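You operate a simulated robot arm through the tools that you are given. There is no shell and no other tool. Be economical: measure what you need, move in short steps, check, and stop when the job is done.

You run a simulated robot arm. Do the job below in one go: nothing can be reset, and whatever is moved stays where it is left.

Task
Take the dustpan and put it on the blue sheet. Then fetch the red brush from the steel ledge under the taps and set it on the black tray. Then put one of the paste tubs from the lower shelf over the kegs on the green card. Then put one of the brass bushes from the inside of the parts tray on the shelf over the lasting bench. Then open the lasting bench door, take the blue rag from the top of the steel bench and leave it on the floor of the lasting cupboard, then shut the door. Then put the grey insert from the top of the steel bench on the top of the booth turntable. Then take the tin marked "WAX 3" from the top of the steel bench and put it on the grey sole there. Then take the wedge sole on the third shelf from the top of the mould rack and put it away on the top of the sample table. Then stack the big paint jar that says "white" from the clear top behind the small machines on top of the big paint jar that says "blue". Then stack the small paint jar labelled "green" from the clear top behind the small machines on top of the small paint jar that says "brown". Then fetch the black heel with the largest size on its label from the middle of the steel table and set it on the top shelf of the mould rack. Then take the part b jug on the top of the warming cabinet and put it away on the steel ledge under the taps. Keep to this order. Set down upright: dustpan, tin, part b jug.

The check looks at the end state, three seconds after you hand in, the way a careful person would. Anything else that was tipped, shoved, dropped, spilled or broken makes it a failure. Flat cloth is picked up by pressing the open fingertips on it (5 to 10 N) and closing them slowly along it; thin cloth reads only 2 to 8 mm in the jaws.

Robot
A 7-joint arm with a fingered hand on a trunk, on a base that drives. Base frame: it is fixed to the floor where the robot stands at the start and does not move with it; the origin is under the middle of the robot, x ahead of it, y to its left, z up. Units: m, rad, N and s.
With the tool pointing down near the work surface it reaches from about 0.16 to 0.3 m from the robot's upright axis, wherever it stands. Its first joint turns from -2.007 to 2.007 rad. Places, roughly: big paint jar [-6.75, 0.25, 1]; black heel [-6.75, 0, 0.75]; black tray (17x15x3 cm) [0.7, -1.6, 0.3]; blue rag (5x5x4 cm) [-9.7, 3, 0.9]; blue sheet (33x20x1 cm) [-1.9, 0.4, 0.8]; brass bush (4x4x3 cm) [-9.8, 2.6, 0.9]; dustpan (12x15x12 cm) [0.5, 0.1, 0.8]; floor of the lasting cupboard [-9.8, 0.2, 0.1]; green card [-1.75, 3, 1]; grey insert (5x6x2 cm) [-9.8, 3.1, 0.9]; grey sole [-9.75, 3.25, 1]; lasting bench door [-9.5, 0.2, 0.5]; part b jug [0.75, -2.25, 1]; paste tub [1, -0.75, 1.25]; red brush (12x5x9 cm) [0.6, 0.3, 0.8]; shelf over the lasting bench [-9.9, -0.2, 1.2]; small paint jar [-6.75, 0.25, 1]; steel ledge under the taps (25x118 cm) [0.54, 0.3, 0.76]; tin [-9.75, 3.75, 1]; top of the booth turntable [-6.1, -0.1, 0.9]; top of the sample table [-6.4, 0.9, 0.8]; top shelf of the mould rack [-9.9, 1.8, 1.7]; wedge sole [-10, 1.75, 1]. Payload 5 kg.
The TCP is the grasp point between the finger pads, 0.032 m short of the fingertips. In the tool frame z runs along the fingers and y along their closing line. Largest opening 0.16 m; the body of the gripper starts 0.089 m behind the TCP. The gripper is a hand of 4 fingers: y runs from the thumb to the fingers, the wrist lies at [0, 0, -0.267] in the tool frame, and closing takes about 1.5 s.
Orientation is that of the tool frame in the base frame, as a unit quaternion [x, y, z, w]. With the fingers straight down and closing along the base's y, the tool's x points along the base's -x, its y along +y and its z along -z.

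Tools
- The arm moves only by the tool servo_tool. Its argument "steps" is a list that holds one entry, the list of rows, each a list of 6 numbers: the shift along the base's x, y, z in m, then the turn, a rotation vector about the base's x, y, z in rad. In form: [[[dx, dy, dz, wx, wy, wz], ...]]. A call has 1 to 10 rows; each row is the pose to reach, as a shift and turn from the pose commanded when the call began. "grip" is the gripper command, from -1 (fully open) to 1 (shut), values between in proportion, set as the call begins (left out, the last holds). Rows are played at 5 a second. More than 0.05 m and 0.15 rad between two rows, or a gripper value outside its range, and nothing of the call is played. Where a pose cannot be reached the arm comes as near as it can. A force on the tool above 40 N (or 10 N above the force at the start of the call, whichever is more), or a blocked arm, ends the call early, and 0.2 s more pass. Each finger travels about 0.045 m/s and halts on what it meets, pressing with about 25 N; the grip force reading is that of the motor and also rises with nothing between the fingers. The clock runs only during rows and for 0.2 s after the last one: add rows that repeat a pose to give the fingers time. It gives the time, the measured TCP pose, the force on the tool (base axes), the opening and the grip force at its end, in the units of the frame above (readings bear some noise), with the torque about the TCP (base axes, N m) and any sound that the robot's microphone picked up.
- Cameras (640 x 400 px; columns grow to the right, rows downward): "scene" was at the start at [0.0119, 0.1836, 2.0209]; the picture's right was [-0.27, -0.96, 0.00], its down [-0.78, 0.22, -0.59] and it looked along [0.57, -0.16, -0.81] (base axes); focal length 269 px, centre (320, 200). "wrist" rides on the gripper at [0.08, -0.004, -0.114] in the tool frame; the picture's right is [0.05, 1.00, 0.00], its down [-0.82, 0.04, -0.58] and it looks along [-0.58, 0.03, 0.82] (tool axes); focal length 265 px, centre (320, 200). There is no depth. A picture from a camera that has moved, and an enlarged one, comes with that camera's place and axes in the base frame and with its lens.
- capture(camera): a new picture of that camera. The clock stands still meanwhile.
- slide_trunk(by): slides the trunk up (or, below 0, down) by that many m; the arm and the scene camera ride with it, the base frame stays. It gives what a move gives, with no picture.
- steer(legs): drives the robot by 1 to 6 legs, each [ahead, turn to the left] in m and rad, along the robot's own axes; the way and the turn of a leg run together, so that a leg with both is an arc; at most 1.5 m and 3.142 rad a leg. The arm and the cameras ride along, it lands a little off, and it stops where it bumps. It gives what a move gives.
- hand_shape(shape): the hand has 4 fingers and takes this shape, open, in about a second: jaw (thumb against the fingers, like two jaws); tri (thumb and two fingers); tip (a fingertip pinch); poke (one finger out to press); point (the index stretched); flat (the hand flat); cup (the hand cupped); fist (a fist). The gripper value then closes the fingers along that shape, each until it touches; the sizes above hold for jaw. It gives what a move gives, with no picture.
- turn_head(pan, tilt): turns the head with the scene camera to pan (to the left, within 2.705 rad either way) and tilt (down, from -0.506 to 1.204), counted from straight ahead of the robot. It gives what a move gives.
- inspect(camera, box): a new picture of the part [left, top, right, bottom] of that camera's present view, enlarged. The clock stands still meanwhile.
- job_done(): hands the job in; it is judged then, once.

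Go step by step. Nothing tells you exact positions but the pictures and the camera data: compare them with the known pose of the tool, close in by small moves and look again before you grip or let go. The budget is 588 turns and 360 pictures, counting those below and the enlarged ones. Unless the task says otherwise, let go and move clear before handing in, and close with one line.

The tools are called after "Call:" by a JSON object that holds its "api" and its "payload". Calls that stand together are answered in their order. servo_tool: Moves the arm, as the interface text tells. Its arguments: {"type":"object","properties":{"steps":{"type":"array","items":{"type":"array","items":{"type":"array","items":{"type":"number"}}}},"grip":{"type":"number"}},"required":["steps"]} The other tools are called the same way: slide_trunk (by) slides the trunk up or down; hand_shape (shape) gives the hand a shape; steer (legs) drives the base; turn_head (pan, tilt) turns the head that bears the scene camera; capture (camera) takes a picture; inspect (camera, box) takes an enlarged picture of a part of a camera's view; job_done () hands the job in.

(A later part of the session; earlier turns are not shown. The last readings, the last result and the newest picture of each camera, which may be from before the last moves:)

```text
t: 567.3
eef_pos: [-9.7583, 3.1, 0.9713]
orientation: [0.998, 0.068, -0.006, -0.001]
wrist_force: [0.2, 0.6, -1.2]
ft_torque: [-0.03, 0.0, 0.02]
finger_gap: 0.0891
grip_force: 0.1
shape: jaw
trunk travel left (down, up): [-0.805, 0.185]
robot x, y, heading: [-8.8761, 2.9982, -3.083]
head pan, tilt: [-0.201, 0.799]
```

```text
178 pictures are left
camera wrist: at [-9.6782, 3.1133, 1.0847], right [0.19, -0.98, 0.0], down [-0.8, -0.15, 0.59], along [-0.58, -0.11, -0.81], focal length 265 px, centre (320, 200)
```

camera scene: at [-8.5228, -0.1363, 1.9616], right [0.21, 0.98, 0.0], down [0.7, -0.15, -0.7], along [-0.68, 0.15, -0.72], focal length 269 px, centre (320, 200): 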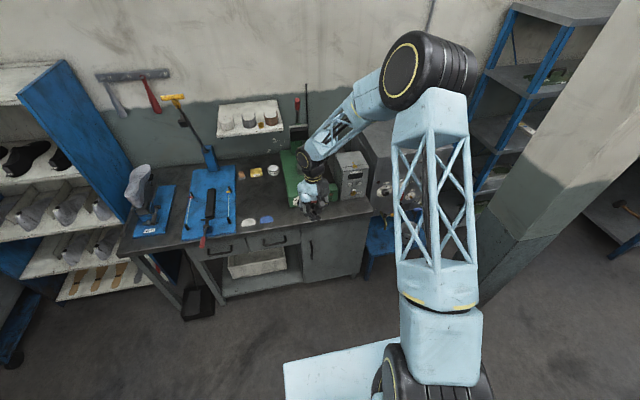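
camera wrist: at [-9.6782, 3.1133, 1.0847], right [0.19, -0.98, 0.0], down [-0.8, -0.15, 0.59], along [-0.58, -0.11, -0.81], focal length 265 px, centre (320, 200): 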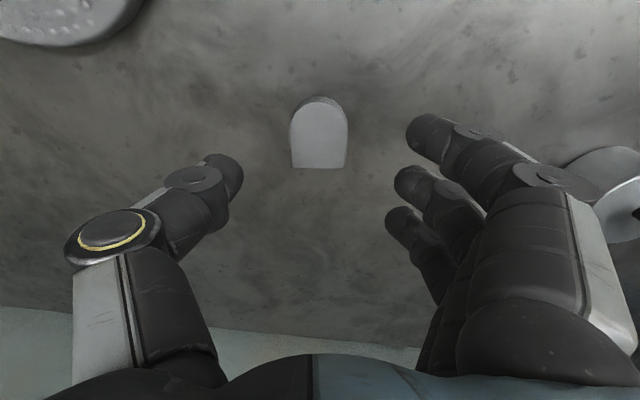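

Call:
{"api": "servo_tool", "payload": {"steps": [[[0, 0, -0.03, 0, 0, 0], [0, 0, -0.055, 0, 0, 0], [0, 0, -0.064, 0, 0, 0], [0, 0, -0.07, 0, 0, 0]]]}}

Call:
{"api": "capture", "payload": {"camera": "wrist"}}

```text
t: 568.3
eef_pos: [-9.7553, 3.1012, 0.903]
orientation: [0.998, 0.069, -0.007, -0.001]
wrist_force: [1.7, 0.1, 11.7]
ft_torque: [-0.69, -0.5, 0.14]
finger_gap: 0.0888
grip_force: 0.1
shape: jaw
trunk travel left (down, up): [-0.805, 0.185]
robot x, y, heading: [-8.8791, 2.9939, -3.081]
head pan, tilt: [-0.201, 0.799]
```

```text
177 pictures are left
camera wrist: at [-9.6769, 3.1142, 1.0172], right [0.19, -0.98, 0.0], down [-0.79, -0.15, 0.59], along [-0.58, -0.11, -0.81], focal length 265 px, centre (320, 200)
```

wrist: 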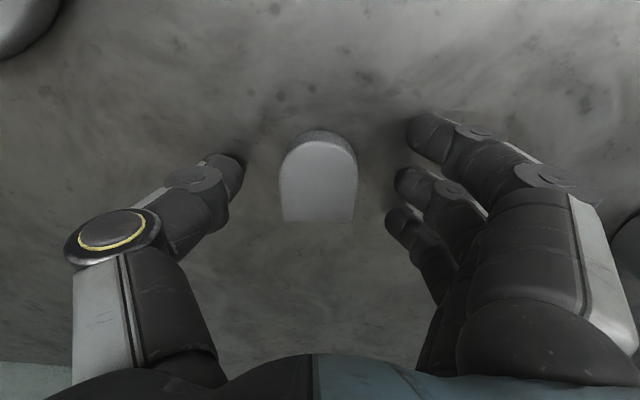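

Light contact with the bench. I'll ease up 3 mm and close on the insert.

Call:
{"api": "servo_tool", "payload": {"steps": [[[0, 0, 0.004, 0, 0, 0], [0, 0, 0.004, 0, 0, 0], [0, 0, 0.004, 0, 0, 0], [0, 0, 0.004, 0, 0, 0], [0, 0, 0.004, 0, 0, 0], [0, 0, 0.004, 0, 0, 0], [0, 0, 0.004, 0, 0, 0]]], "grip": 1}}

Call:
{"api": "capture", "payload": {"camera": "wrist"}}

```text
t: 569.9
eef_pos: [-9.7557, 3.0996, 0.9051]
orientation: [0.998, 0.069, -0.005, -0.001]
wrist_force: [1.1, 4.7, 7.4]
ft_torque: [-0.04, 0.15, -0.07]
finger_gap: 0.0375
grip_force: 25.2
shape: jaw
trunk travel left (down, up): [-0.805, 0.185]
robot x, y, heading: [-8.8767, 2.9978, -3.078]
head pan, tilt: [-0.201, 0.799]
```

```text
176 pictures are left
camera wrist: at [-9.6763, 3.1145, 1.0203], right [0.19, -0.98, 0.0], down [-0.8, -0.15, 0.59], along [-0.58, -0.11, -0.81], focal length 265 px, centre (320, 200)
```

wrist: 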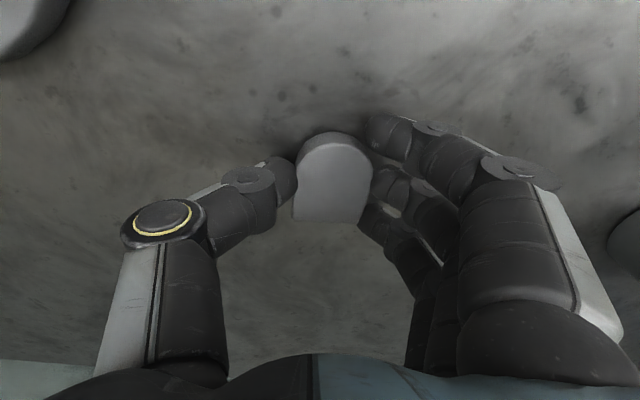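

Call:
{"api": "servo_tool", "payload": {"steps": [[[0, 0, 0.01, 0, 0, 0], [0, 0, 0.04, 0, 0, 0], [0, 0, 0.08, 0, 0, 0], [0, 0, 0.12, 0, 0, 0], [0.03, 0, 0.16, 0, 0, 0], [0.06, 0, 0.2, 0, 0, 0]]]}}

Call:
{"api": "capture", "payload": {"camera": "wrist"}}

```text
t: 571.3
eef_pos: [-9.6964, 3.0995, 1.1093]
orientation: [0.998, 0.069, -0.007, -0.002]
wrist_force: [0.7, 0.6, 0.1]
ft_torque: [0.02, 0.03, -0.02]
finger_gap: 0.037
grip_force: 25.5
shape: jaw
trunk travel left (down, up): [-0.805, 0.185]
robot x, y, heading: [-8.8777, 2.9925, -3.084]
head pan, tilt: [-0.201, 0.799]
```

```text
175 pictures are left
camera wrist: at [-9.6162, 3.1125, 1.2221], right [0.19, -0.98, 0.0], down [-0.79, -0.15, 0.59], along [-0.58, -0.11, -0.81], focal length 265 px, centre (320, 200)
```

wrist: 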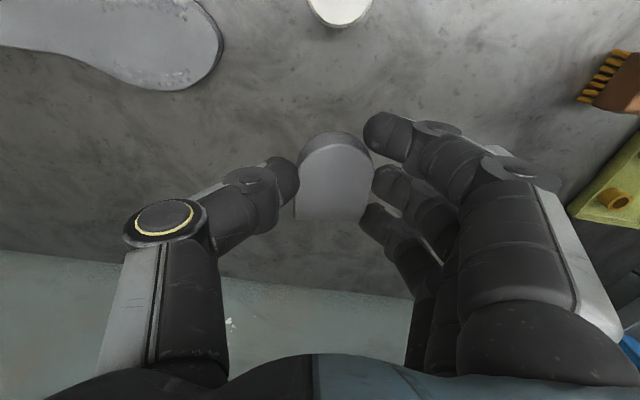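

The insert is held. I'll retract and take the south corridor toward the booth at (-6.1, -0.1).

Call:
{"api": "servo_tool", "payload": {"steps": [[[0.045, -0.01, 0, 0, 0, 0], [0.09, -0.02, 0, 0, 0, 0], [0.135, -0.03, 0, 0, 0, 0], [0.18, -0.04, 0, 0, 0, 0], [0.225, -0.05, 0, 0, 0, 0], [0.27, -0.06, 0, 0, 0, 0]]]}}

Call:
{"api": "steer", "payload": {"legs": [[-0.36, 0], [0, 1.512], [1.5, 0], [1.5, 0], [0.85, 0], [0, 1.571]]}}

Call:
{"api": "turn_head", "payload": {"pan": 0.3, "tilt": 0.4}}

Call:
{"api": "capture", "payload": {"camera": "scene"}}

```text
t: 572.7
eef_pos: [-9.4252, 3.0382, 1.1041]
orientation: [0.998, 0.069, -0.006, -0.001]
wrist_force: [-0.3, -0.2, 1.0]
ft_torque: [-0.01, 0.04, 0.03]
finger_gap: 0.0369
grip_force: 25.3
shape: jaw
trunk travel left (down, up): [-0.805, 0.185]
robot x, y, heading: [-8.8793, 2.9933, -3.083]
head pan, tilt: [-0.201, 0.799]
```

```text
t: 601.1
eef_pos: [-7.9463, -0.8985, 1.1033]
orientation: [-0.04, 0.999, -0.001, 0.005]
wrist_force: [-0.8, 0.2, -0.8]
ft_torque: [0.0, -0.01, 0.03]
finger_gap: 0.0368
grip_force: 25.2
shape: jaw
trunk travel left (down, up): [-0.805, 0.185]
robot x, y, heading: [-8.4898, -0.8235, -0.003]
head pan, tilt: [-0.201, 0.799]
```

```text
t: 602.0
eef_pos: [-7.945, -0.8986, 1.1039]
orientation: [-0.039, 0.999, -0.002, 0.005]
wrist_force: [-0.5, 0.2, -0.4]
ft_torque: [-0.02, -0.02, 0.01]
finger_gap: 0.0366
grip_force: 24.4
shape: jaw
trunk travel left (down, up): [-0.805, 0.185]
robot x, y, heading: [-8.4903, -0.8207, -0.006]
head pan, tilt: [0.3, 0.4]
```

```text
174 pictures are left
camera scene: at [-8.4601, -0.5908, 1.9967], right [0.29, -0.96, 0.0], down [-0.37, -0.11, -0.92], along [0.88, 0.27, -0.39], focal length 269 px, centre (320, 200)
```

scene: 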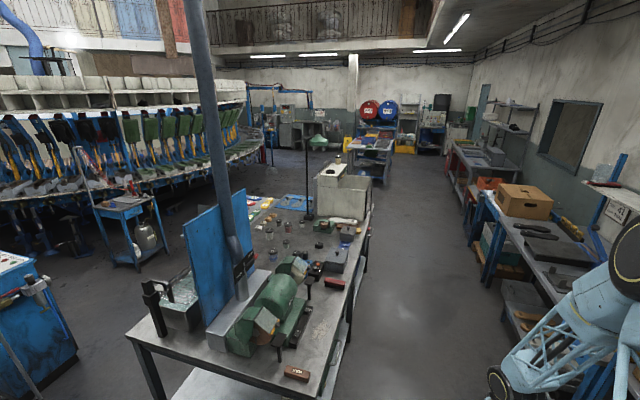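

Call:
{"api": "steer", "payload": {"legs": [[1.5, 0]]}}

Call:
{"api": "turn_head", "payload": {"pan": 0.8, "tilt": 0.6}}

Call:
{"api": "capture", "payload": {"camera": "scene"}}

```text
t: 609.4
eef_pos: [-6.445, -0.9037, 1.103]
orientation: [-0.038, 0.999, -0.001, 0.005]
wrist_force: [0.2, -0.5, -0.4]
ft_torque: [0.01, 0.02, 0.01]
finger_gap: 0.0365
grip_force: 25.2
shape: jaw
trunk travel left (down, up): [-0.805, 0.185]
robot x, y, heading: [-6.9903, -0.821, -0.003]
head pan, tilt: [0.3, 0.4]
```

```text
t: 610.4
eef_pos: [-6.4441, -0.9035, 1.1037]
orientation: [-0.038, 0.999, -0.003, 0.005]
wrist_force: [1.1, 0.1, -1.4]
ft_torque: [0.01, -0.01, 0.0]
finger_gap: 0.0366
grip_force: 24.7
shape: jaw
trunk travel left (down, up): [-0.805, 0.185]
robot x, y, heading: [-6.9875, -0.8262, -0.007]
head pan, tilt: [0.799, 0.6]
```

```text
173 pictures are left
camera scene: at [-6.9842, -0.5587, 1.9785], right [0.71, -0.7, 0.0], down [-0.4, -0.4, -0.83], along [0.58, 0.59, -0.56], focal length 269 px, centre (320, 200)
```

scene: 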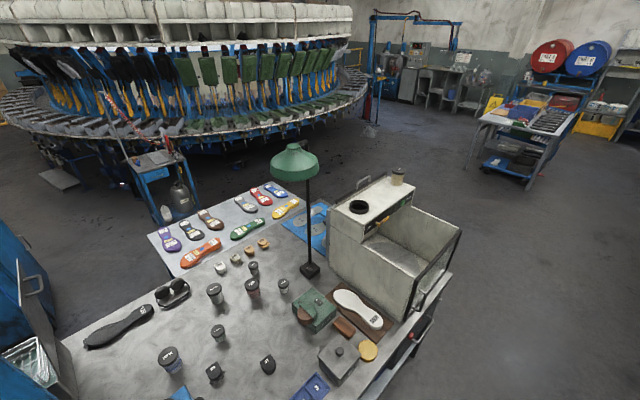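

Call:
{"api": "inspect", "payload": {"camera": "scene", "box": [290, 150, 480, 350]}}

Call:
{"api": "inspect", "payload": {"camera": "scene", "box": [140, 230, 380, 400]}}

```text
2.00 times, centred on (385, 250) of scene
camera zoom: at [-6.9842, -0.5587, 1.9785], right [0.71, -0.7, 0.0], down [-0.4, -0.4, -0.83], along [0.58, 0.59, -0.56], focal length 538 px, centre (190, 100)
```

zoom: 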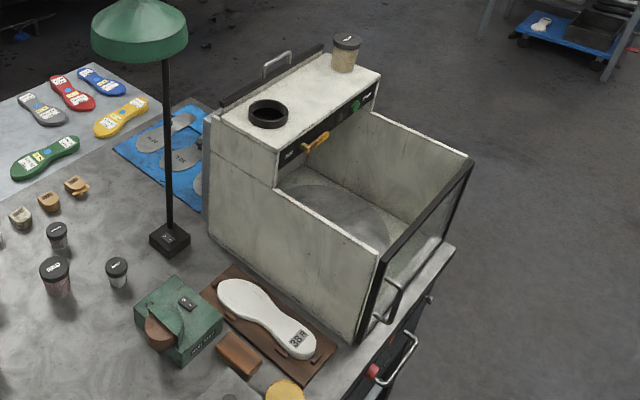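

```text
2.35 times, centred on (260, 315) of scene
camera zoom: at [-6.9842, -0.5587, 1.9785], right [0.71, -0.7, 0.0], down [-0.4, -0.4, -0.83], along [0.58, 0.59, -0.56], focal length 633 px, centre (461, -71)
```

zoom: 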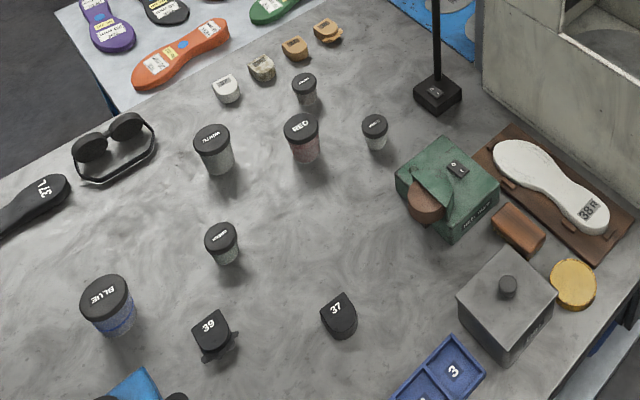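

The booth is open-topped over its turntable (opening about x -6.2…-5.76, y -0.31…-0.04). I'll raise the hand and come in from the south side.

Call:
{"api": "slide_trunk", "payload": {"by": 0.18}}

Call:
{"api": "steer", "payload": {"legs": [[1.0, 0], [0, 1.571]]}}

Call:
{"api": "turn_head", "payload": {"pan": 0.0, "tilt": 0.8}}

Call:
{"api": "capture", "payload": {"camera": "scene"}}

Call:
{"api": "capture", "payload": {"camera": "wrist"}}

```text
t: 612.4
eef_pos: [-6.4439, -0.9031, 1.284]
orientation: [-0.037, 0.999, -0.001, 0.005]
wrist_force: [-0.8, -0.1, -0.7]
ft_torque: [0.05, -0.05, 0.02]
finger_gap: 0.0364
grip_force: 25.2
shape: jaw
trunk travel left (down, up): [-0.985, 0.005]
robot x, y, heading: [-6.9851, -0.8271, -0.005]
head pan, tilt: [0.799, 0.6]
```

```text
t: 621.5
eef_pos: [-5.9079, -0.2873, 1.283]
orientation: [0.729, -0.684, -0.003, -0.005]
wrist_force: [0.7, -0.2, -1.3]
ft_torque: [0.01, 0.0, -0.02]
finger_gap: 0.0367
grip_force: 25.6
shape: jaw
trunk travel left (down, up): [-0.985, 0.005]
robot x, y, heading: [-5.9949, -0.8264, 1.552]
head pan, tilt: [0.799, 0.6]
```

```text
t: 622.6
eef_pos: [-5.9087, -0.2864, 1.284]
orientation: [0.73, -0.683, -0.003, -0.005]
wrist_force: [0.2, 0.5, -0.1]
ft_torque: [0.05, 0.01, -0.01]
finger_gap: 0.0365
grip_force: 25.2
shape: jaw
trunk travel left (down, up): [-0.985, 0.005]
robot x, y, heading: [-5.992, -0.8328, 1.552]
head pan, tilt: [0.0, 0.799]
```

```text
170 pictures are left
camera scene: at [-6.1953, -0.8051, 2.1416], right [1.0, -0.01, 0.0], down [-0.01, -0.72, -0.7], along [0.01, 0.7, -0.72], focal length 269 px, centre (320, 200)
```

scene: 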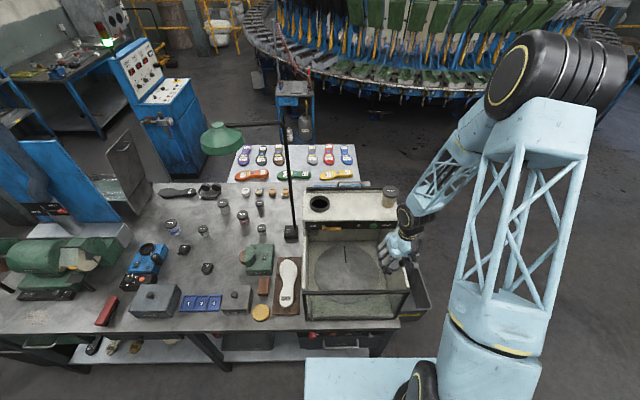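

```text
169 pictures are left
camera wrist: at [-5.901, -0.3681, 1.3978], right [-0.99, -0.12, 0.0], down [-0.1, 0.81, 0.59], along [-0.06, 0.58, -0.81], focal length 265 px, centre (320, 200)
```

wrist: 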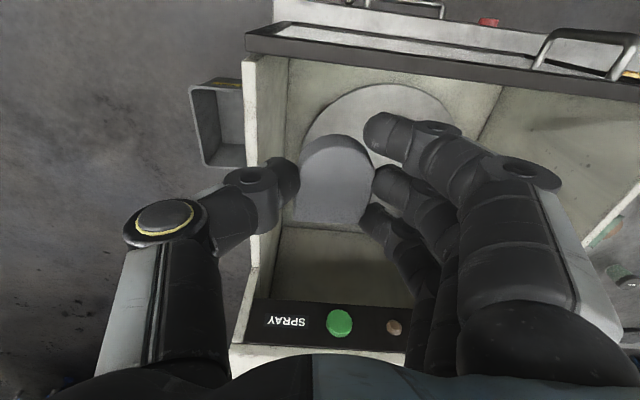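

The turntable's centre is about (-6.05, -0.05). I'll move over its near half and lower.

Call:
{"api": "servo_tool", "payload": {"steps": [[[-0.03, 0.035, 0, 0, 0, 0], [-0.06, 0.07, 0, 0, 0, 0], [-0.09, 0.105, 0, 0, 0, 0], [-0.12, 0.14, 0, 0, 0, 0], [-0.14, 0.17, 0, 0, 0, 0]]]}}

Call:
{"api": "slide_trunk", "payload": {"by": -0.25}}

Call:
{"api": "capture", "payload": {"camera": "wrist"}}

Call:
{"api": "capture", "payload": {"camera": "scene"}}

```text
t: 623.8
eef_pos: [-6.0486, -0.1142, 1.2833]
orientation: [0.73, -0.684, -0.002, -0.004]
wrist_force: [0.3, -0.1, 0.2]
ft_torque: [-0.03, -0.01, 0.0]
finger_gap: 0.0365
grip_force: 25.1
shape: jaw
trunk travel left (down, up): [-0.985, 0.005]
robot x, y, heading: [-5.9917, -0.8342, 1.555]
head pan, tilt: [0.0, 0.799]
```

```text
t: 625.2
eef_pos: [-6.0491, -0.1169, 1.1677]
orientation: [0.73, -0.684, -0.001, -0.005]
wrist_force: [3.9, -30.1, 24.5]
ft_torque: [4.23, 0.43, -0.1]
finger_gap: 0.0364
grip_force: 24.8
shape: jaw
trunk travel left (down, up): [-0.866, 0.124]
robot x, y, heading: [-5.9955, -0.8298, 1.556]
head pan, tilt: [0.0, 0.799]
stopped: the force on the tool passed its limit at 100 N (the readings are from after the stop); the commanded pose is now the measured one
```

```text
168 pictures are left
camera wrist: at [-6.0402, -0.1994, 1.2811], right [-0.99, -0.12, -0.01], down [-0.1, 0.81, 0.58], along [-0.06, 0.58, -0.81], focal length 265 px, centre (320, 200)
```

wrist: 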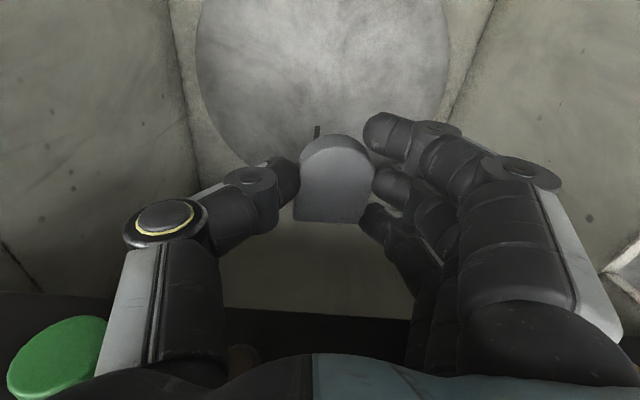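

```text
167 pictures are left
camera scene: at [-6.1952, -0.8065, 2.0215], right [1.0, -0.02, 0.0], down [-0.01, -0.72, -0.7], along [0.01, 0.7, -0.72], focal length 269 px, centre (320, 200)
```

scene: 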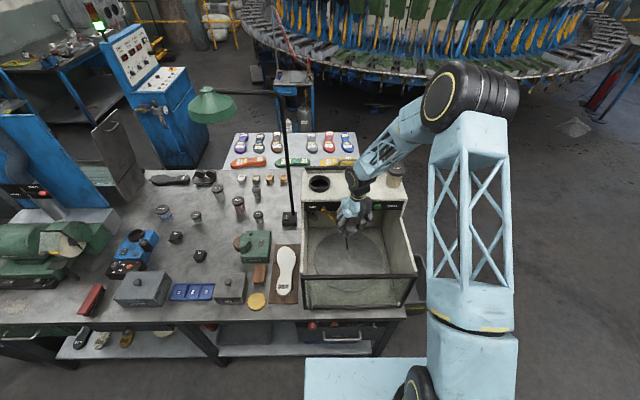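

The hand touched the booth's hood. I'll pull back from it at once.

Call:
{"api": "servo_tool", "payload": {"steps": [[[0, -0.01, 0.02, 0, 0, 0], [0, -0.03, 0.04, 0, 0, 0], [0, -0.055, 0.06, 0, 0, 0], [0, -0.07, 0.07, 0, 0, 0]]]}}

Call:
{"api": "inspect", "payload": {"camera": "scene", "box": [260, 140, 440, 320]}}

```text
t: 626.2
eef_pos: [-6.0482, -0.1842, 1.2388]
orientation: [0.729, -0.684, -0.004, -0.005]
wrist_force: [-0.8, 0.3, -0.4]
ft_torque: [-0.01, -0.02, 0.01]
finger_gap: 0.0364
grip_force: 24.9
shape: jaw
trunk travel left (down, up): [-0.866, 0.124]
robot x, y, heading: [-5.9944, -0.8302, 1.556]
head pan, tilt: [0.0, 0.799]
```

```text
2.22 times, centred on (350, 230) of scene
camera zoom: at [-6.1954, -0.8053, 2.0221], right [1.0, -0.02, 0.0], down [-0.01, -0.72, -0.7], along [0.01, 0.7, -0.72], focal length 598 px, centre (253, 133)
```

zoom: 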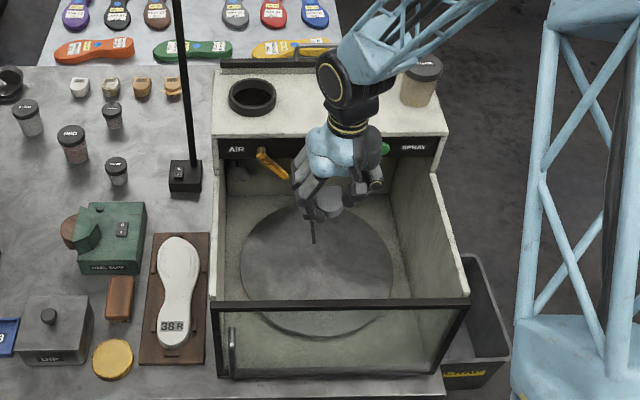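

The hood and jar look unmoved. The disc spans y -0.27…0.06, so I'll lower the insert at y≈-0.19, clear of the hood.

Call:
{"api": "servo_tool", "payload": {"steps": [[[0, -0.006, -0.04, 0, 0, 0], [0, -0.006, -0.08, 0, 0, 0], [0, -0.006, -0.12, 0, 0, 0], [0, -0.006, -0.16, 0, 0, 0], [0, -0.006, -0.2, 0, 0, 0], [0, -0.006, -0.24, 0, 0, 0]]]}}

Call:
{"api": "inspect", "payload": {"camera": "scene", "box": [260, 140, 440, 320]}}

Call:
{"api": "capture", "payload": {"camera": "wrist"}}

```text
t: 627.6
eef_pos: [-6.0496, -0.1893, 0.9962]
orientation: [0.729, -0.685, -0.003, -0.006]
wrist_force: [0.1, 0.2, -0.2]
ft_torque: [-0.04, 0.0, -0.01]
finger_gap: 0.0364
grip_force: 24.5
shape: jaw
trunk travel left (down, up): [-0.866, 0.124]
robot x, y, heading: [-5.9936, -0.8273, 1.554]
head pan, tilt: [0.0, 0.799]
```

```text
2.22 times, centred on (350, 230) of scene
camera zoom: at [-6.1958, -0.8037, 2.0222], right [1.0, -0.02, 0.0], down [-0.01, -0.72, -0.7], along [0.01, 0.7, -0.72], focal length 598 px, centre (253, 133)
```

zoom: 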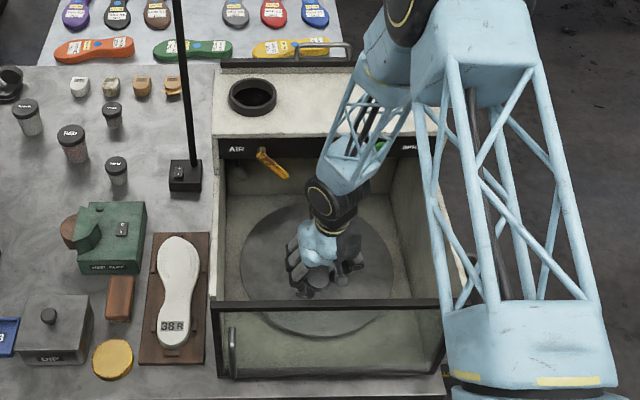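

```text
164 pictures are left
camera wrist: at [-6.0412, -0.2712, 1.1093], right [-0.99, -0.12, 0.0], down [-0.1, 0.8, 0.59], along [-0.06, 0.58, -0.81], focal length 265 px, centre (320, 200)
```

wrist: 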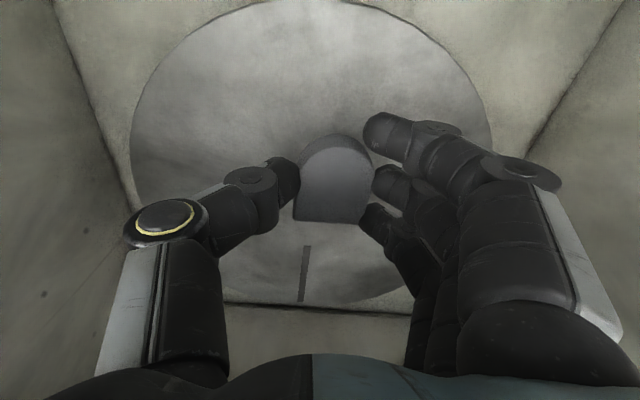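

Call:
{"api": "servo_tool", "payload": {"steps": [[[0, 0, -0.015, 0, 0, 0], [0, 0, -0.03, 0, 0, 0], [0, 0, -0.04, 0, 0, 0], [0, 0, -0.05, 0, 0, 0], [0, 0, -0.06, 0, 0, 0]]]}}

Call:
{"api": "capture", "payload": {"camera": "wrist"}}

```text
t: 628.8
eef_pos: [-6.0484, -0.1884, 0.9389]
orientation: [0.73, -0.684, -0.004, -0.006]
wrist_force: [-0.6, -1.5, 26.3]
ft_torque: [0.52, 0.85, 0.04]
finger_gap: 0.0371
grip_force: 25.2
shape: jaw
trunk travel left (down, up): [-0.866, 0.124]
robot x, y, heading: [-5.9944, -0.8272, 1.555]
head pan, tilt: [0.0, 0.799]
```

```text
163 pictures are left
camera wrist: at [-6.0412, -0.2719, 1.053], right [-0.99, -0.12, 0.0], down [-0.1, 0.8, 0.59], along [-0.06, 0.59, -0.81], focal length 265 px, centre (320, 200)
```

wrist: 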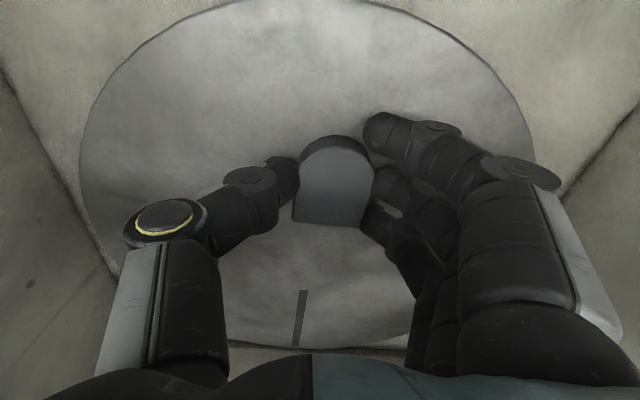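

Contact at 26 N. I'll ease up, open partway, and lift away.

Call:
{"api": "servo_tool", "payload": {"steps": [[[0, 0, 0.004, 0, 0, 0], [0, 0, 0.004, 0, 0, 0], [0, 0, 0.004, 0, 0, 0], [0, 0, 0.004, 0, 0, 0], [0, 0, 0.004, 0, 0, 0]]], "grip": -0.1}}

Call:
{"api": "servo_tool", "payload": {"steps": [[[0, 0, 0.04, 0, 0, 0], [0, 0, 0.08, 0, 0, 0], [0, 0, 0.12, 0, 0, 0], [0, 0, 0.16, 0, 0, 0], [0, 0, 0.2, 0, 0, 0], [0, -0.01, 0.24, 0, 0, 0], [0, -0.03, 0.28, 0, 0, 0], [0, -0.05, 0.32, 0, 0, 0]]]}}

Call:
{"api": "inspect", "payload": {"camera": "scene", "box": [260, 140, 440, 320]}}

```text
t: 630.0
eef_pos: [-6.0488, -0.1907, 0.9416]
orientation: [0.729, -0.684, -0.003, -0.004]
wrist_force: [-1.2, -0.1, -0.7]
ft_torque: [0.0, -0.01, 0.01]
finger_gap: 0.0873
grip_force: 0.0
shape: jaw
trunk travel left (down, up): [-0.866, 0.124]
robot x, y, heading: [-5.9952, -0.8288, 1.554]
head pan, tilt: [0.0, 0.799]
```

```text
t: 631.8
eef_pos: [-6.0493, -0.243, 1.2635]
orientation: [0.729, -0.684, -0.004, -0.006]
wrist_force: [0.0, -0.2, 1.0]
ft_torque: [0.04, 0.03, 0.01]
finger_gap: 0.087
grip_force: 0.0
shape: jaw
trunk travel left (down, up): [-0.866, 0.124]
robot x, y, heading: [-5.9955, -0.8304, 1.56]
head pan, tilt: [0.0, 0.799]
```

```text
2.22 times, centred on (350, 230) of scene
camera zoom: at [-6.1951, -0.8076, 2.0222], right [1.0, -0.02, 0.0], down [-0.01, -0.72, -0.7], along [0.01, 0.7, -0.72], focal length 598 px, centre (253, 133)
```

zoom: 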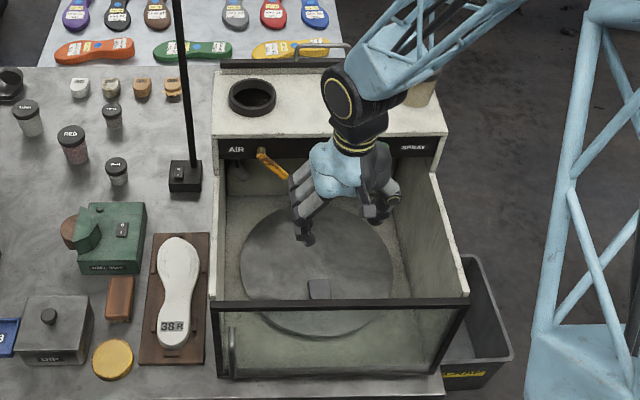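

The insert sits on the turntable. Now back to the steel bench for the "WAX 3" tin.

Call:
{"api": "servo_tool", "payload": {"steps": [[[0, -0.04, 0.02, 0, 0, 0], [0, -0.08, 0.03, 0, 0, 0], [0, -0.11, 0.03, 0, 0, 0]]], "grip": -1}}

Call:
{"api": "steer", "payload": {"legs": [[-0.08, 0], [0, 1.587], [1.5, 0], [1.0, 0], [0, -1.571]]}}

Call:
{"api": "steer", "payload": {"legs": [[1.5, 0], [1.5, 0], [0.7, 0]]}}

Call:
{"api": "turn_head", "payload": {"pan": 0.6, "tilt": 0.6}}

Call:
{"api": "capture", "payload": {"camera": "scene"}}

```text
t: 632.6
eef_pos: [-6.0485, -0.3532, 1.2938]
orientation: [0.729, -0.684, -0.003, -0.006]
wrist_force: [-1.0, -0.1, 0.0]
ft_torque: [0.05, -0.07, -0.03]
finger_gap: 0.1578
grip_force: 0.0
shape: jaw
trunk travel left (down, up): [-0.866, 0.124]
robot x, y, heading: [-5.9933, -0.831, 1.555]
head pan, tilt: [0.0, 0.799]
```

```text
t: 653.4
eef_pos: [-8.5796, -0.4248, 1.2917]
orientation: [0.749, -0.662, -0.003, -0.006]
wrist_force: [-0.2, 0.6, -0.3]
ft_torque: [0.0, -0.06, 0.01]
finger_gap: 0.1599
grip_force: 0.0
shape: jaw
trunk travel left (down, up): [-0.866, 0.124]
robot x, y, heading: [-8.4932, -0.8944, 1.615]
head pan, tilt: [0.0, 0.799]
```

```text
t: 671.3
eef_pos: [-8.741, 3.2625, 1.2918]
orientation: [0.75, -0.661, -0.004, -0.005]
wrist_force: [0.5, -0.3, 0.3]
ft_torque: [-0.02, 0.01, 0.01]
finger_gap: 0.1599
grip_force: 0.1
shape: jaw
trunk travel left (down, up): [-0.866, 0.124]
robot x, y, heading: [-8.6549, 2.7924, 1.618]
head pan, tilt: [0.0, 0.799]
```

```text
t: 672.3
eef_pos: [-8.74, 3.2629, 1.2917]
orientation: [0.75, -0.661, -0.003, -0.006]
wrist_force: [-0.7, 0.2, 0.1]
ft_torque: [-0.02, -0.03, 0.01]
finger_gap: 0.1596
grip_force: 0.1
shape: jaw
trunk travel left (down, up): [-0.866, 0.124]
robot x, y, heading: [-8.6574, 2.79, 1.619]
head pan, tilt: [0.6, 0.6]
```

```text
161 pictures are left
camera scene: at [-8.9082, 2.7905, 2.039], right [0.8, 0.6, 0.0], down [0.34, -0.45, -0.82], along [-0.5, 0.66, -0.57], focal length 269 px, centre (320, 200)
```

scene: 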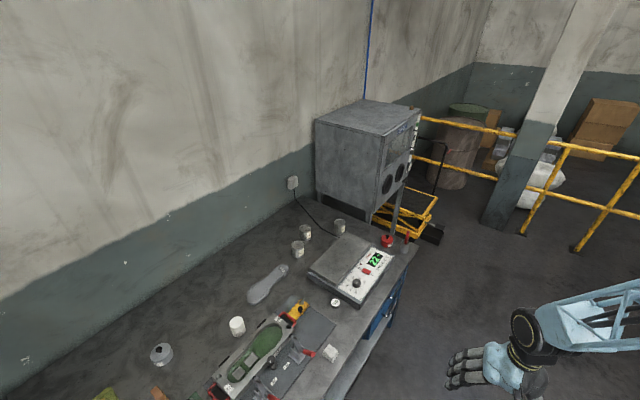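

Call:
{"api": "inspect", "payload": {"camera": "scene", "box": [230, 200, 370, 320]}}

Call:
{"api": "steer", "payload": {"legs": [[0.6, 0], [0, 1.523], [0.1, 0]]}}

Call:
{"api": "turn_head", "payload": {"pan": -0.1, "tilt": 0.8}}

Call:
{"api": "capture", "payload": {"camera": "scene"}}

```text
3.33 times, centred on (300, 260) of scene
camera zoom: at [-8.9082, 2.7905, 2.039], right [0.8, 0.6, 0.0], down [0.34, -0.45, -0.82], along [-0.5, 0.66, -0.57], focal length 896 px, centre (387, 0)
```

zoom: 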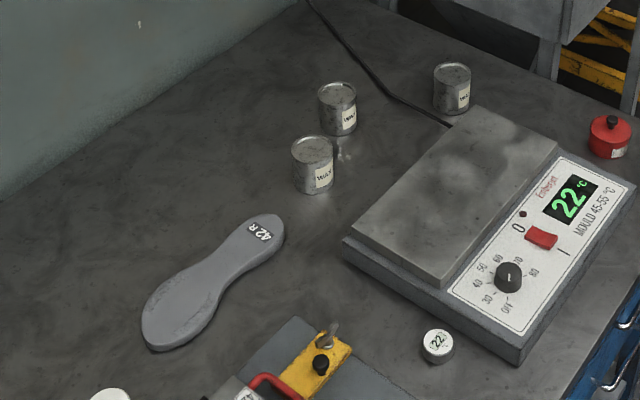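

```text
t: 680.4
eef_pos: [-9.2595, 3.3397, 1.2918]
orientation: [0.999, 0.04, -0.005, -0.001]
wrist_force: [-1.0, -0.1, 0.4]
ft_torque: [-0.01, -0.06, -0.01]
finger_gap: 0.16
grip_force: 0.1
shape: jaw
trunk travel left (down, up): [-0.866, 0.124]
robot x, y, heading: [-8.7846, 3.3988, -3.145]
head pan, tilt: [0.6, 0.6]
```

```text
t: 681.5
eef_pos: [-9.2598, 3.3397, 1.2917]
orientation: [0.999, 0.04, -0.006, 0.0]
wrist_force: [0.3, 0.5, -0.3]
ft_torque: [-0.04, 0.02, -0.01]
finger_gap: 0.1595
grip_force: 0.0
shape: jaw
trunk travel left (down, up): [-0.866, 0.124]
robot x, y, heading: [-8.7804, 3.4027, -3.136]
head pan, tilt: [-0.099, 0.799]
```

```text
159 pictures are left
camera scene: at [-8.7999, 3.2064, 2.0222], right [0.1, 1.0, 0.0], down [0.71, -0.07, -0.7], along [-0.69, 0.07, -0.72], focal length 269 px, centre (320, 200)
```

scene: 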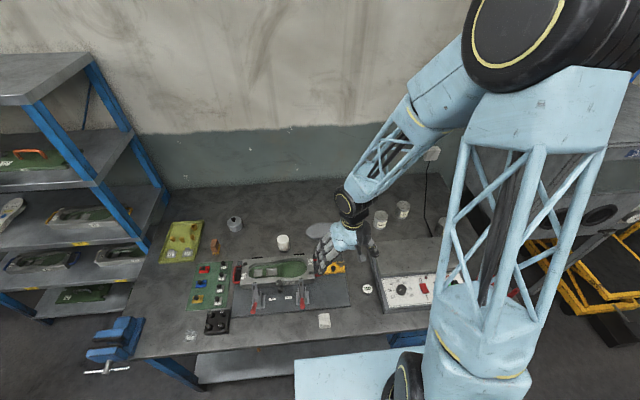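

Call:
{"api": "inspect", "payload": {"camera": "scene", "box": [365, 190, 455, 245]}}

```text
7.11 times, centred on (410, 218) of scene
camera zoom: at [-8.7999, 3.2064, 2.0222], right [0.1, 1.0, 0.0], down [0.71, -0.07, -0.7], along [-0.69, 0.07, -0.72], focal length 1912 px, centre (-320, 76)
```

zoom: 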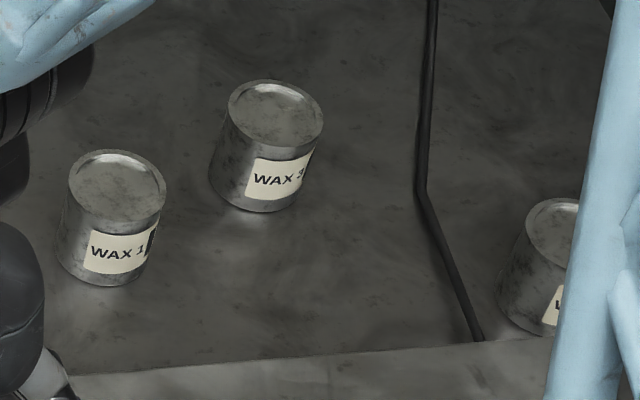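

Call:
{"api": "inspect", "payload": {"camera": "scene", "box": [392, 200, 416, 222]}}

Call:
{"api": "servo_tool", "payload": {"steps": [[[-0.04, 0.03, 0, 0, 0, 0], [-0.08, 0.06, 0, 0, 0, 0], [-0.12, 0.09, 0, 0, 0, 0], [-0.14, 0.13, -0.02, 0, 0, 0], [-0.15, 0.17, -0.04, 0, 0, 0]]]}}

Call:
{"api": "capture", "payload": {"camera": "scene"}}

Call:
{"api": "capture", "payload": {"camera": "wrist"}}

```text
16.00 times, centred on (404, 211) of scene
camera zoom: at [-8.7999, 3.2064, 2.0222], right [0.1, 1.0, 0.0], down [0.71, -0.07, -0.7], along [-0.69, 0.07, -0.72], focal length 4302 px, centre (-1024, 24)
```

zoom: 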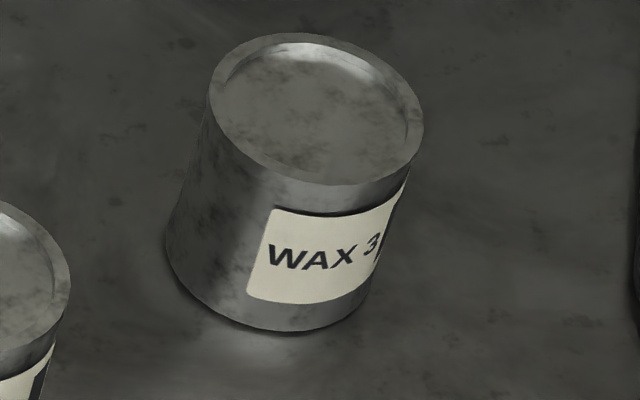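

```text
t: 682.7
eef_pos: [-9.4083, 3.5113, 1.2535]
orientation: [0.999, 0.04, -0.006, -0.001]
wrist_force: [-0.7, 0.3, -1.3]
ft_torque: [-0.04, -0.02, -0.01]
finger_gap: 0.1601
grip_force: 0.0
shape: jaw
trunk travel left (down, up): [-0.866, 0.124]
robot x, y, heading: [-8.7777, 3.402, -3.144]
head pan, tilt: [-0.099, 0.799]
```

```text
156 pictures are left
camera scene: at [-8.8012, 3.2093, 2.0225], right [0.1, 1.0, 0.0], down [0.71, -0.07, -0.7], along [-0.69, 0.07, -0.72], focal length 269 px, centre (320, 200)
```

scene: 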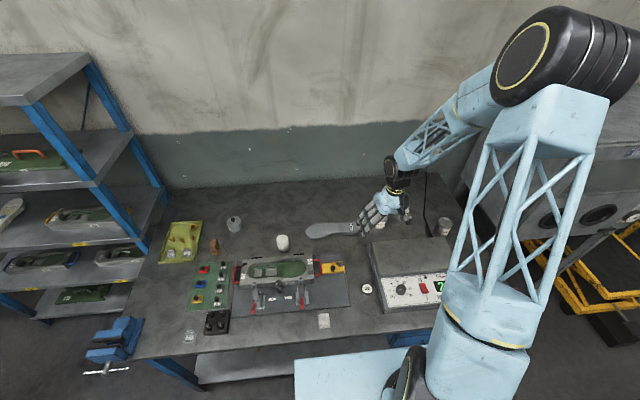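

```text
155 pictures are left
camera wrist: at [-9.3282, 3.5218, 1.3672], right [0.13, -0.99, 0.0], down [-0.8, -0.11, 0.59], along [-0.58, -0.08, -0.81], focal length 265 px, centre (320, 200)
```

wrist: 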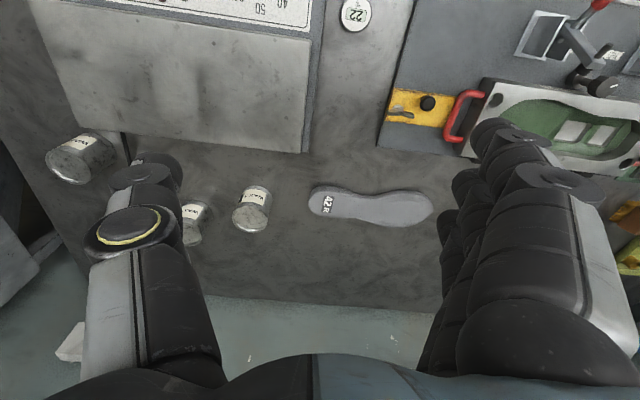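

WAX 3 is the middle tin, at about (-9.74, 3.755); the grey sole's wide part is near (-9.67, 3.295). I'll go over the tin.

Call:
{"api": "steer", "payload": {"legs": [[0.05, 0]]}}

Call:
{"api": "servo_tool", "payload": {"steps": [[[-0.03, 0.03, 0, 0, 0, 0], [-0.06, 0.06, 0, 0, 0, 0], [-0.09, 0.09, 0, 0, 0, 0], [-0.12, 0.12, 0, 0, 0, 0], [-0.15, 0.15, 0, 0, 0, 0], [-0.18, 0.18, 0, 0, 0, 0], [-0.21, 0.21, 0, 0, 0, 0], [-0.24, 0.24, 0, 0, 0, 0], [-0.265, 0.245, -0.03, 0, 0, 0], [-0.275, 0.245, -0.07, 0, 0, 0]]]}}

Call:
{"api": "capture", "payload": {"camera": "wrist"}}

```text
t: 683.6
eef_pos: [-9.4587, 3.5095, 1.2523]
orientation: [0.999, 0.04, -0.005, -0.001]
wrist_force: [-0.6, 0.0, -0.9]
ft_torque: [-0.02, -0.11, -0.02]
finger_gap: 0.16
grip_force: 0.0
shape: jaw
trunk travel left (down, up): [-0.866, 0.124]
robot x, y, heading: [-8.8278, 3.4059, -3.141]
head pan, tilt: [-0.099, 0.799]
```

```text
t: 685.8
eef_pos: [-9.7328, 3.7593, 1.1837]
orientation: [0.999, 0.041, -0.005, -0.002]
wrist_force: [0.1, 0.3, 0.7]
ft_torque: [-0.06, -0.02, -0.03]
finger_gap: 0.1599
grip_force: 0.0
shape: jaw
trunk travel left (down, up): [-0.866, 0.124]
robot x, y, heading: [-8.8309, 3.4018, -3.138]
head pan, tilt: [-0.099, 0.799]
```

```text
154 pictures are left
camera wrist: at [-9.6524, 3.7679, 1.2979], right [0.13, -0.99, 0.0], down [-0.8, -0.11, 0.59], along [-0.58, -0.07, -0.81], focal length 265 px, centre (320, 200)
```

wrist: 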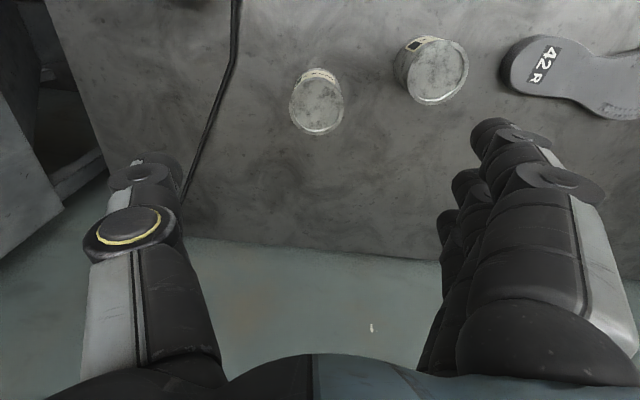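

Call:
{"api": "servo_tool", "payload": {"steps": [[[-0.014, 0, -0.04, 0, 0, 0], [-0.026, 0, -0.08, 0, 0, 0], [-0.026, 0, -0.12, 0, 0, 0], [-0.026, 0, -0.16, 0, 0, 0], [-0.026, 0, -0.2, 0, 0, 0]]], "grip": -0.6}}

Call:
{"api": "capture", "payload": {"camera": "wrist"}}

```text
t: 687.0
eef_pos: [-9.7519, 3.7567, 0.9865]
orientation: [0.999, 0.04, -0.005, -0.001]
wrist_force: [0.8, 0.8, 0.5]
ft_torque: [-0.07, -0.01, -0.01]
finger_gap: 0.1283
grip_force: 0.0
shape: jaw
out of reach, approached as far as the arm can: row 5
trunk travel left (down, up): [-0.866, 0.124]
robot x, y, heading: [-8.8292, 3.3992, -3.14]
head pan, tilt: [-0.099, 0.799]
```

```text
153 pictures are left
camera wrist: at [-9.6707, 3.7658, 1.0995], right [0.13, -0.99, 0.0], down [-0.8, -0.11, 0.59], along [-0.58, -0.07, -0.81], focal length 265 px, centre (320, 200)
```

wrist: 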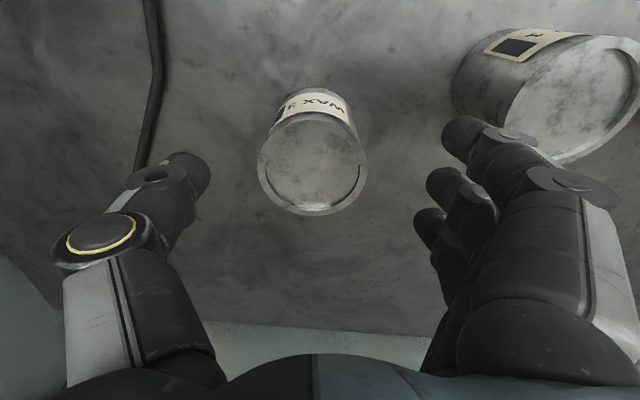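

Call:
{"api": "steer", "payload": {"legs": [[0.03, 0]]}}

Call:
{"api": "capture", "payload": {"camera": "wrist"}}

```text
t: 687.8
eef_pos: [-9.7826, 3.7561, 0.9825]
orientation: [0.999, 0.041, -0.005, -0.002]
wrist_force: [-0.6, 0.3, -1.8]
ft_torque: [0.02, -0.04, 0.04]
finger_gap: 0.1283
grip_force: 0.1
shape: jaw
trunk travel left (down, up): [-0.866, 0.124]
robot x, y, heading: [-8.863, 3.4024, -3.139]
head pan, tilt: [-0.099, 0.799]
```

```text
152 pictures are left
camera wrist: at [-9.7026, 3.7652, 1.0969], right [0.13, -0.99, 0.0], down [-0.8, -0.11, 0.59], along [-0.58, -0.07, -0.81], focal length 265 px, centre (320, 200)
```

wrist: 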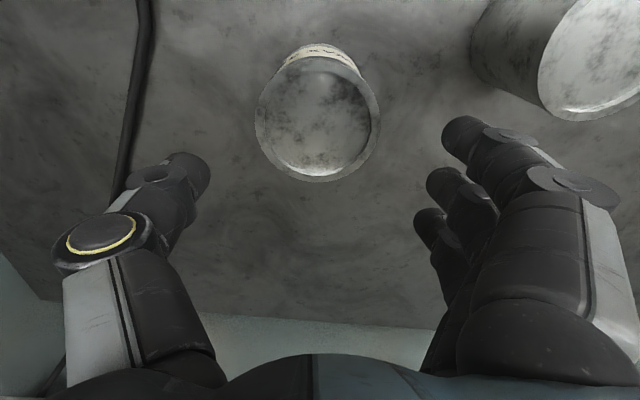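

Call:
{"api": "servo_tool", "payload": {"steps": [[[0.02, 0.004, 0, 0, 0, 0], [0.02, 0.004, -0.025, 0, 0, 0], [0.02, 0.004, -0.05, 0, 0, 0], [0.02, 0.004, -0.068, 0, 0, 0]]]}}

Call:
{"api": "servo_tool", "payload": {"steps": [[[0, 0, 0, 0, 0, 0], [0, 0, 0, 0, 0, 0], [0, 0, 0, 0, 0, 0], [0, 0, 0, 0, 0, 0], [0, 0, 0, 0, 0, 0], [0, 0, 0, 0, 0, 0], [0, 0, 0, 0, 0, 0], [0, 0, 0, 0, 0, 0]]], "grip": 1}}

Call:
{"api": "capture", "payload": {"camera": "wrist"}}

```text
t: 688.8
eef_pos: [-9.759, 3.7583, 0.9177]
orientation: [0.999, 0.04, -0.006, -0.001]
wrist_force: [0.4, -0.1, -0.2]
ft_torque: [0.0, -0.02, 0.02]
finger_gap: 0.1282
grip_force: 0.0
shape: jaw
out of reach, approached as far as the arm can: row 4
trunk travel left (down, up): [-0.866, 0.124]
robot x, y, heading: [-8.8592, 3.4039, -3.137]
head pan, tilt: [-0.099, 0.799]
```

```text
t: 690.6
eef_pos: [-9.758, 3.7587, 0.9176]
orientation: [0.999, 0.04, -0.005, -0.002]
wrist_force: [-0.7, -0.5, 0.6]
ft_torque: [-0.01, -0.01, -0.01]
finger_gap: 0.0568
grip_force: 24.7
shape: jaw
trunk travel left (down, up): [-0.866, 0.124]
robot x, y, heading: [-8.8579, 3.4045, -3.143]
head pan, tilt: [-0.099, 0.799]
```

```text
151 pictures are left
camera wrist: at [-9.6778, 3.7678, 1.031], right [0.13, -0.99, 0.0], down [-0.8, -0.11, 0.59], along [-0.58, -0.07, -0.81], focal length 265 px, centre (320, 200)
```

wrist: 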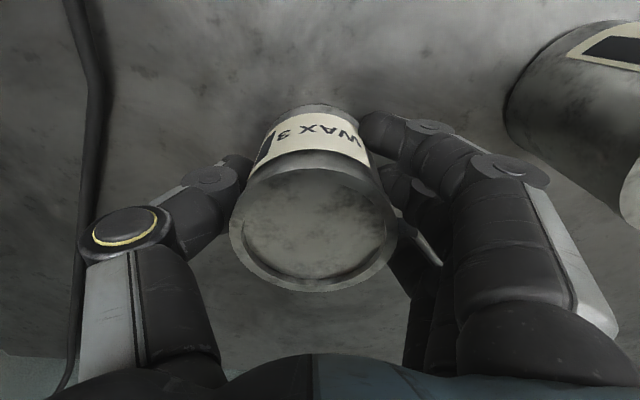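

Gripped. I'll lift it over WAX 1 and carry it to above the grey sole's wide part.

Call:
{"api": "servo_tool", "payload": {"steps": [[[0, 0, 0.04, 0, 0, 0], [0, 0, 0.08, 0, 0, 0], [0, 0, 0.12, 0, 0, 0], [0.01, -0.04, 0.14, 0, 0, 0], [0.02, -0.085, 0.14, 0, 0, 0], [0.03, -0.13, 0.14, 0, 0, 0], [0.04, -0.175, 0.14, 0, 0, 0], [0.05, -0.22, 0.14, 0, 0, 0], [0.06, -0.265, 0.14, 0, 0, 0], [0.065, -0.31, 0.14, 0, 0, 0]]]}}

Call:
{"api": "servo_tool", "payload": {"steps": [[[0.005, -0.04, 0, 0, 0, 0], [0.01, -0.08, 0, 0, 0, 0], [0.015, -0.12, 0, 0, 0, 0]]]}}

Call:
{"api": "capture", "payload": {"camera": "wrist"}}

Call:
{"api": "capture", "payload": {"camera": "scene"}}

```text
t: 692.8
eef_pos: [-9.6936, 3.4488, 1.0612]
orientation: [0.999, 0.04, -0.007, -0.003]
wrist_force: [-0.1, -0.2, -2.3]
ft_torque: [0.04, -0.01, 0.01]
finger_gap: 0.0562
grip_force: 25.0
shape: jaw
trunk travel left (down, up): [-0.866, 0.124]
robot x, y, heading: [-8.8617, 3.4056, -3.142]
head pan, tilt: [-0.099, 0.799]
```

```text
t: 693.6
eef_pos: [-9.6772, 3.3261, 1.0577]
orientation: [0.999, 0.04, -0.006, -0.002]
wrist_force: [-0.1, -0.5, -2.0]
ft_torque: [0.01, 0.01, 0.0]
finger_gap: 0.0565
grip_force: 25.5
shape: jaw
trunk travel left (down, up): [-0.866, 0.124]
robot x, y, heading: [-8.86, 3.402, -3.145]
head pan, tilt: [-0.099, 0.799]
```

```text
150 pictures are left
camera wrist: at [-9.5975, 3.3356, 1.172], right [0.13, -0.99, -0.01], down [-0.8, -0.11, 0.59], along [-0.58, -0.07, -0.81], focal length 265 px, centre (320, 200)
```

wrist: 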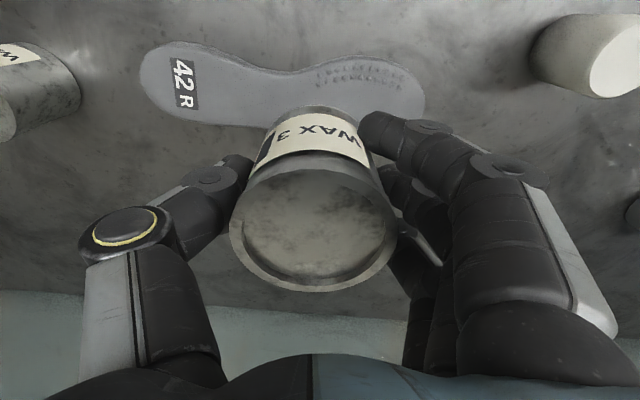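

```text
149 pictures are left
camera scene: at [-8.8802, 3.2028, 2.0218], right [0.1, 1.0, 0.0], down [0.71, -0.07, -0.7], along [-0.69, 0.07, -0.72], focal length 269 px, centre (320, 200)
```

scene: 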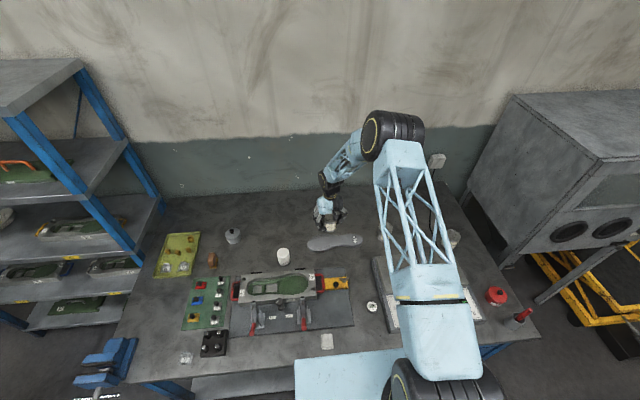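

Call:
{"api": "servo_tool", "payload": {"steps": [[[0.01, -0.026, 0, 0, 0, 0], [0.02, -0.052, 0, 0, 0, 0], [0.02, -0.052, -0.04, 0, 0, 0], [0.02, -0.052, -0.075, 0, 0, 0], [0.02, -0.052, -0.095, 0, 0, 0]]]}}

Call:
{"api": "capture", "payload": {"camera": "wrist"}}

Call:
{"api": "inspect", "payload": {"camera": "scene", "box": [280, 190, 380, 270]}}

```text
t: 694.8
eef_pos: [-9.658, 3.277, 0.962]
orientation: [0.999, 0.04, -0.005, -0.002]
wrist_force: [-0.6, 0.7, -2.9]
ft_torque: [-0.01, -0.01, 0.0]
finger_gap: 0.056
grip_force: 24.8
shape: jaw
trunk travel left (down, up): [-0.866, 0.124]
robot x, y, heading: [-8.864, 3.4037, -3.142]
head pan, tilt: [-0.099, 0.799]
```

```text
148 pictures are left
camera wrist: at [-9.5773, 3.286, 1.0753], right [0.13, -0.99, 0.0], down [-0.8, -0.11, 0.59], along [-0.58, -0.07, -0.81], focal length 265 px, centre (320, 200)
```

wrist: 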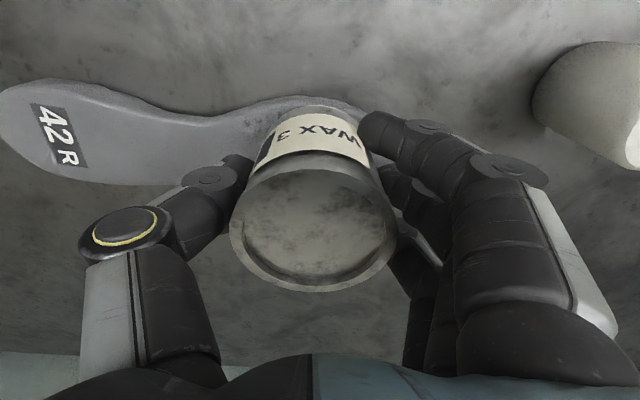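

```text
5.00 times, centred on (330, 230) of scene
camera zoom: at [-8.8811, 3.2063, 2.0222], right [0.1, 1.0, 0.0], down [0.71, -0.07, -0.7], along [-0.69, 0.07, -0.72], focal length 1344 px, centre (270, 50)
```

zoom: 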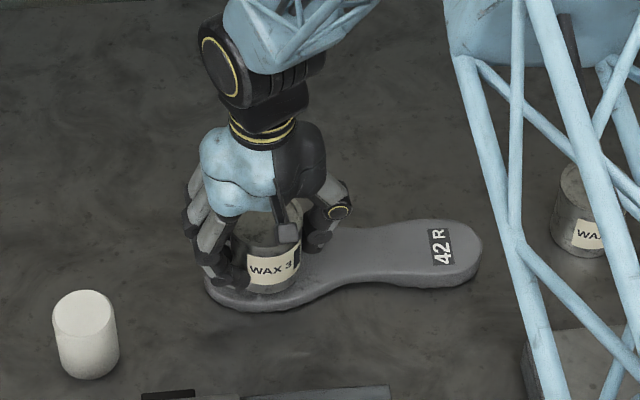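

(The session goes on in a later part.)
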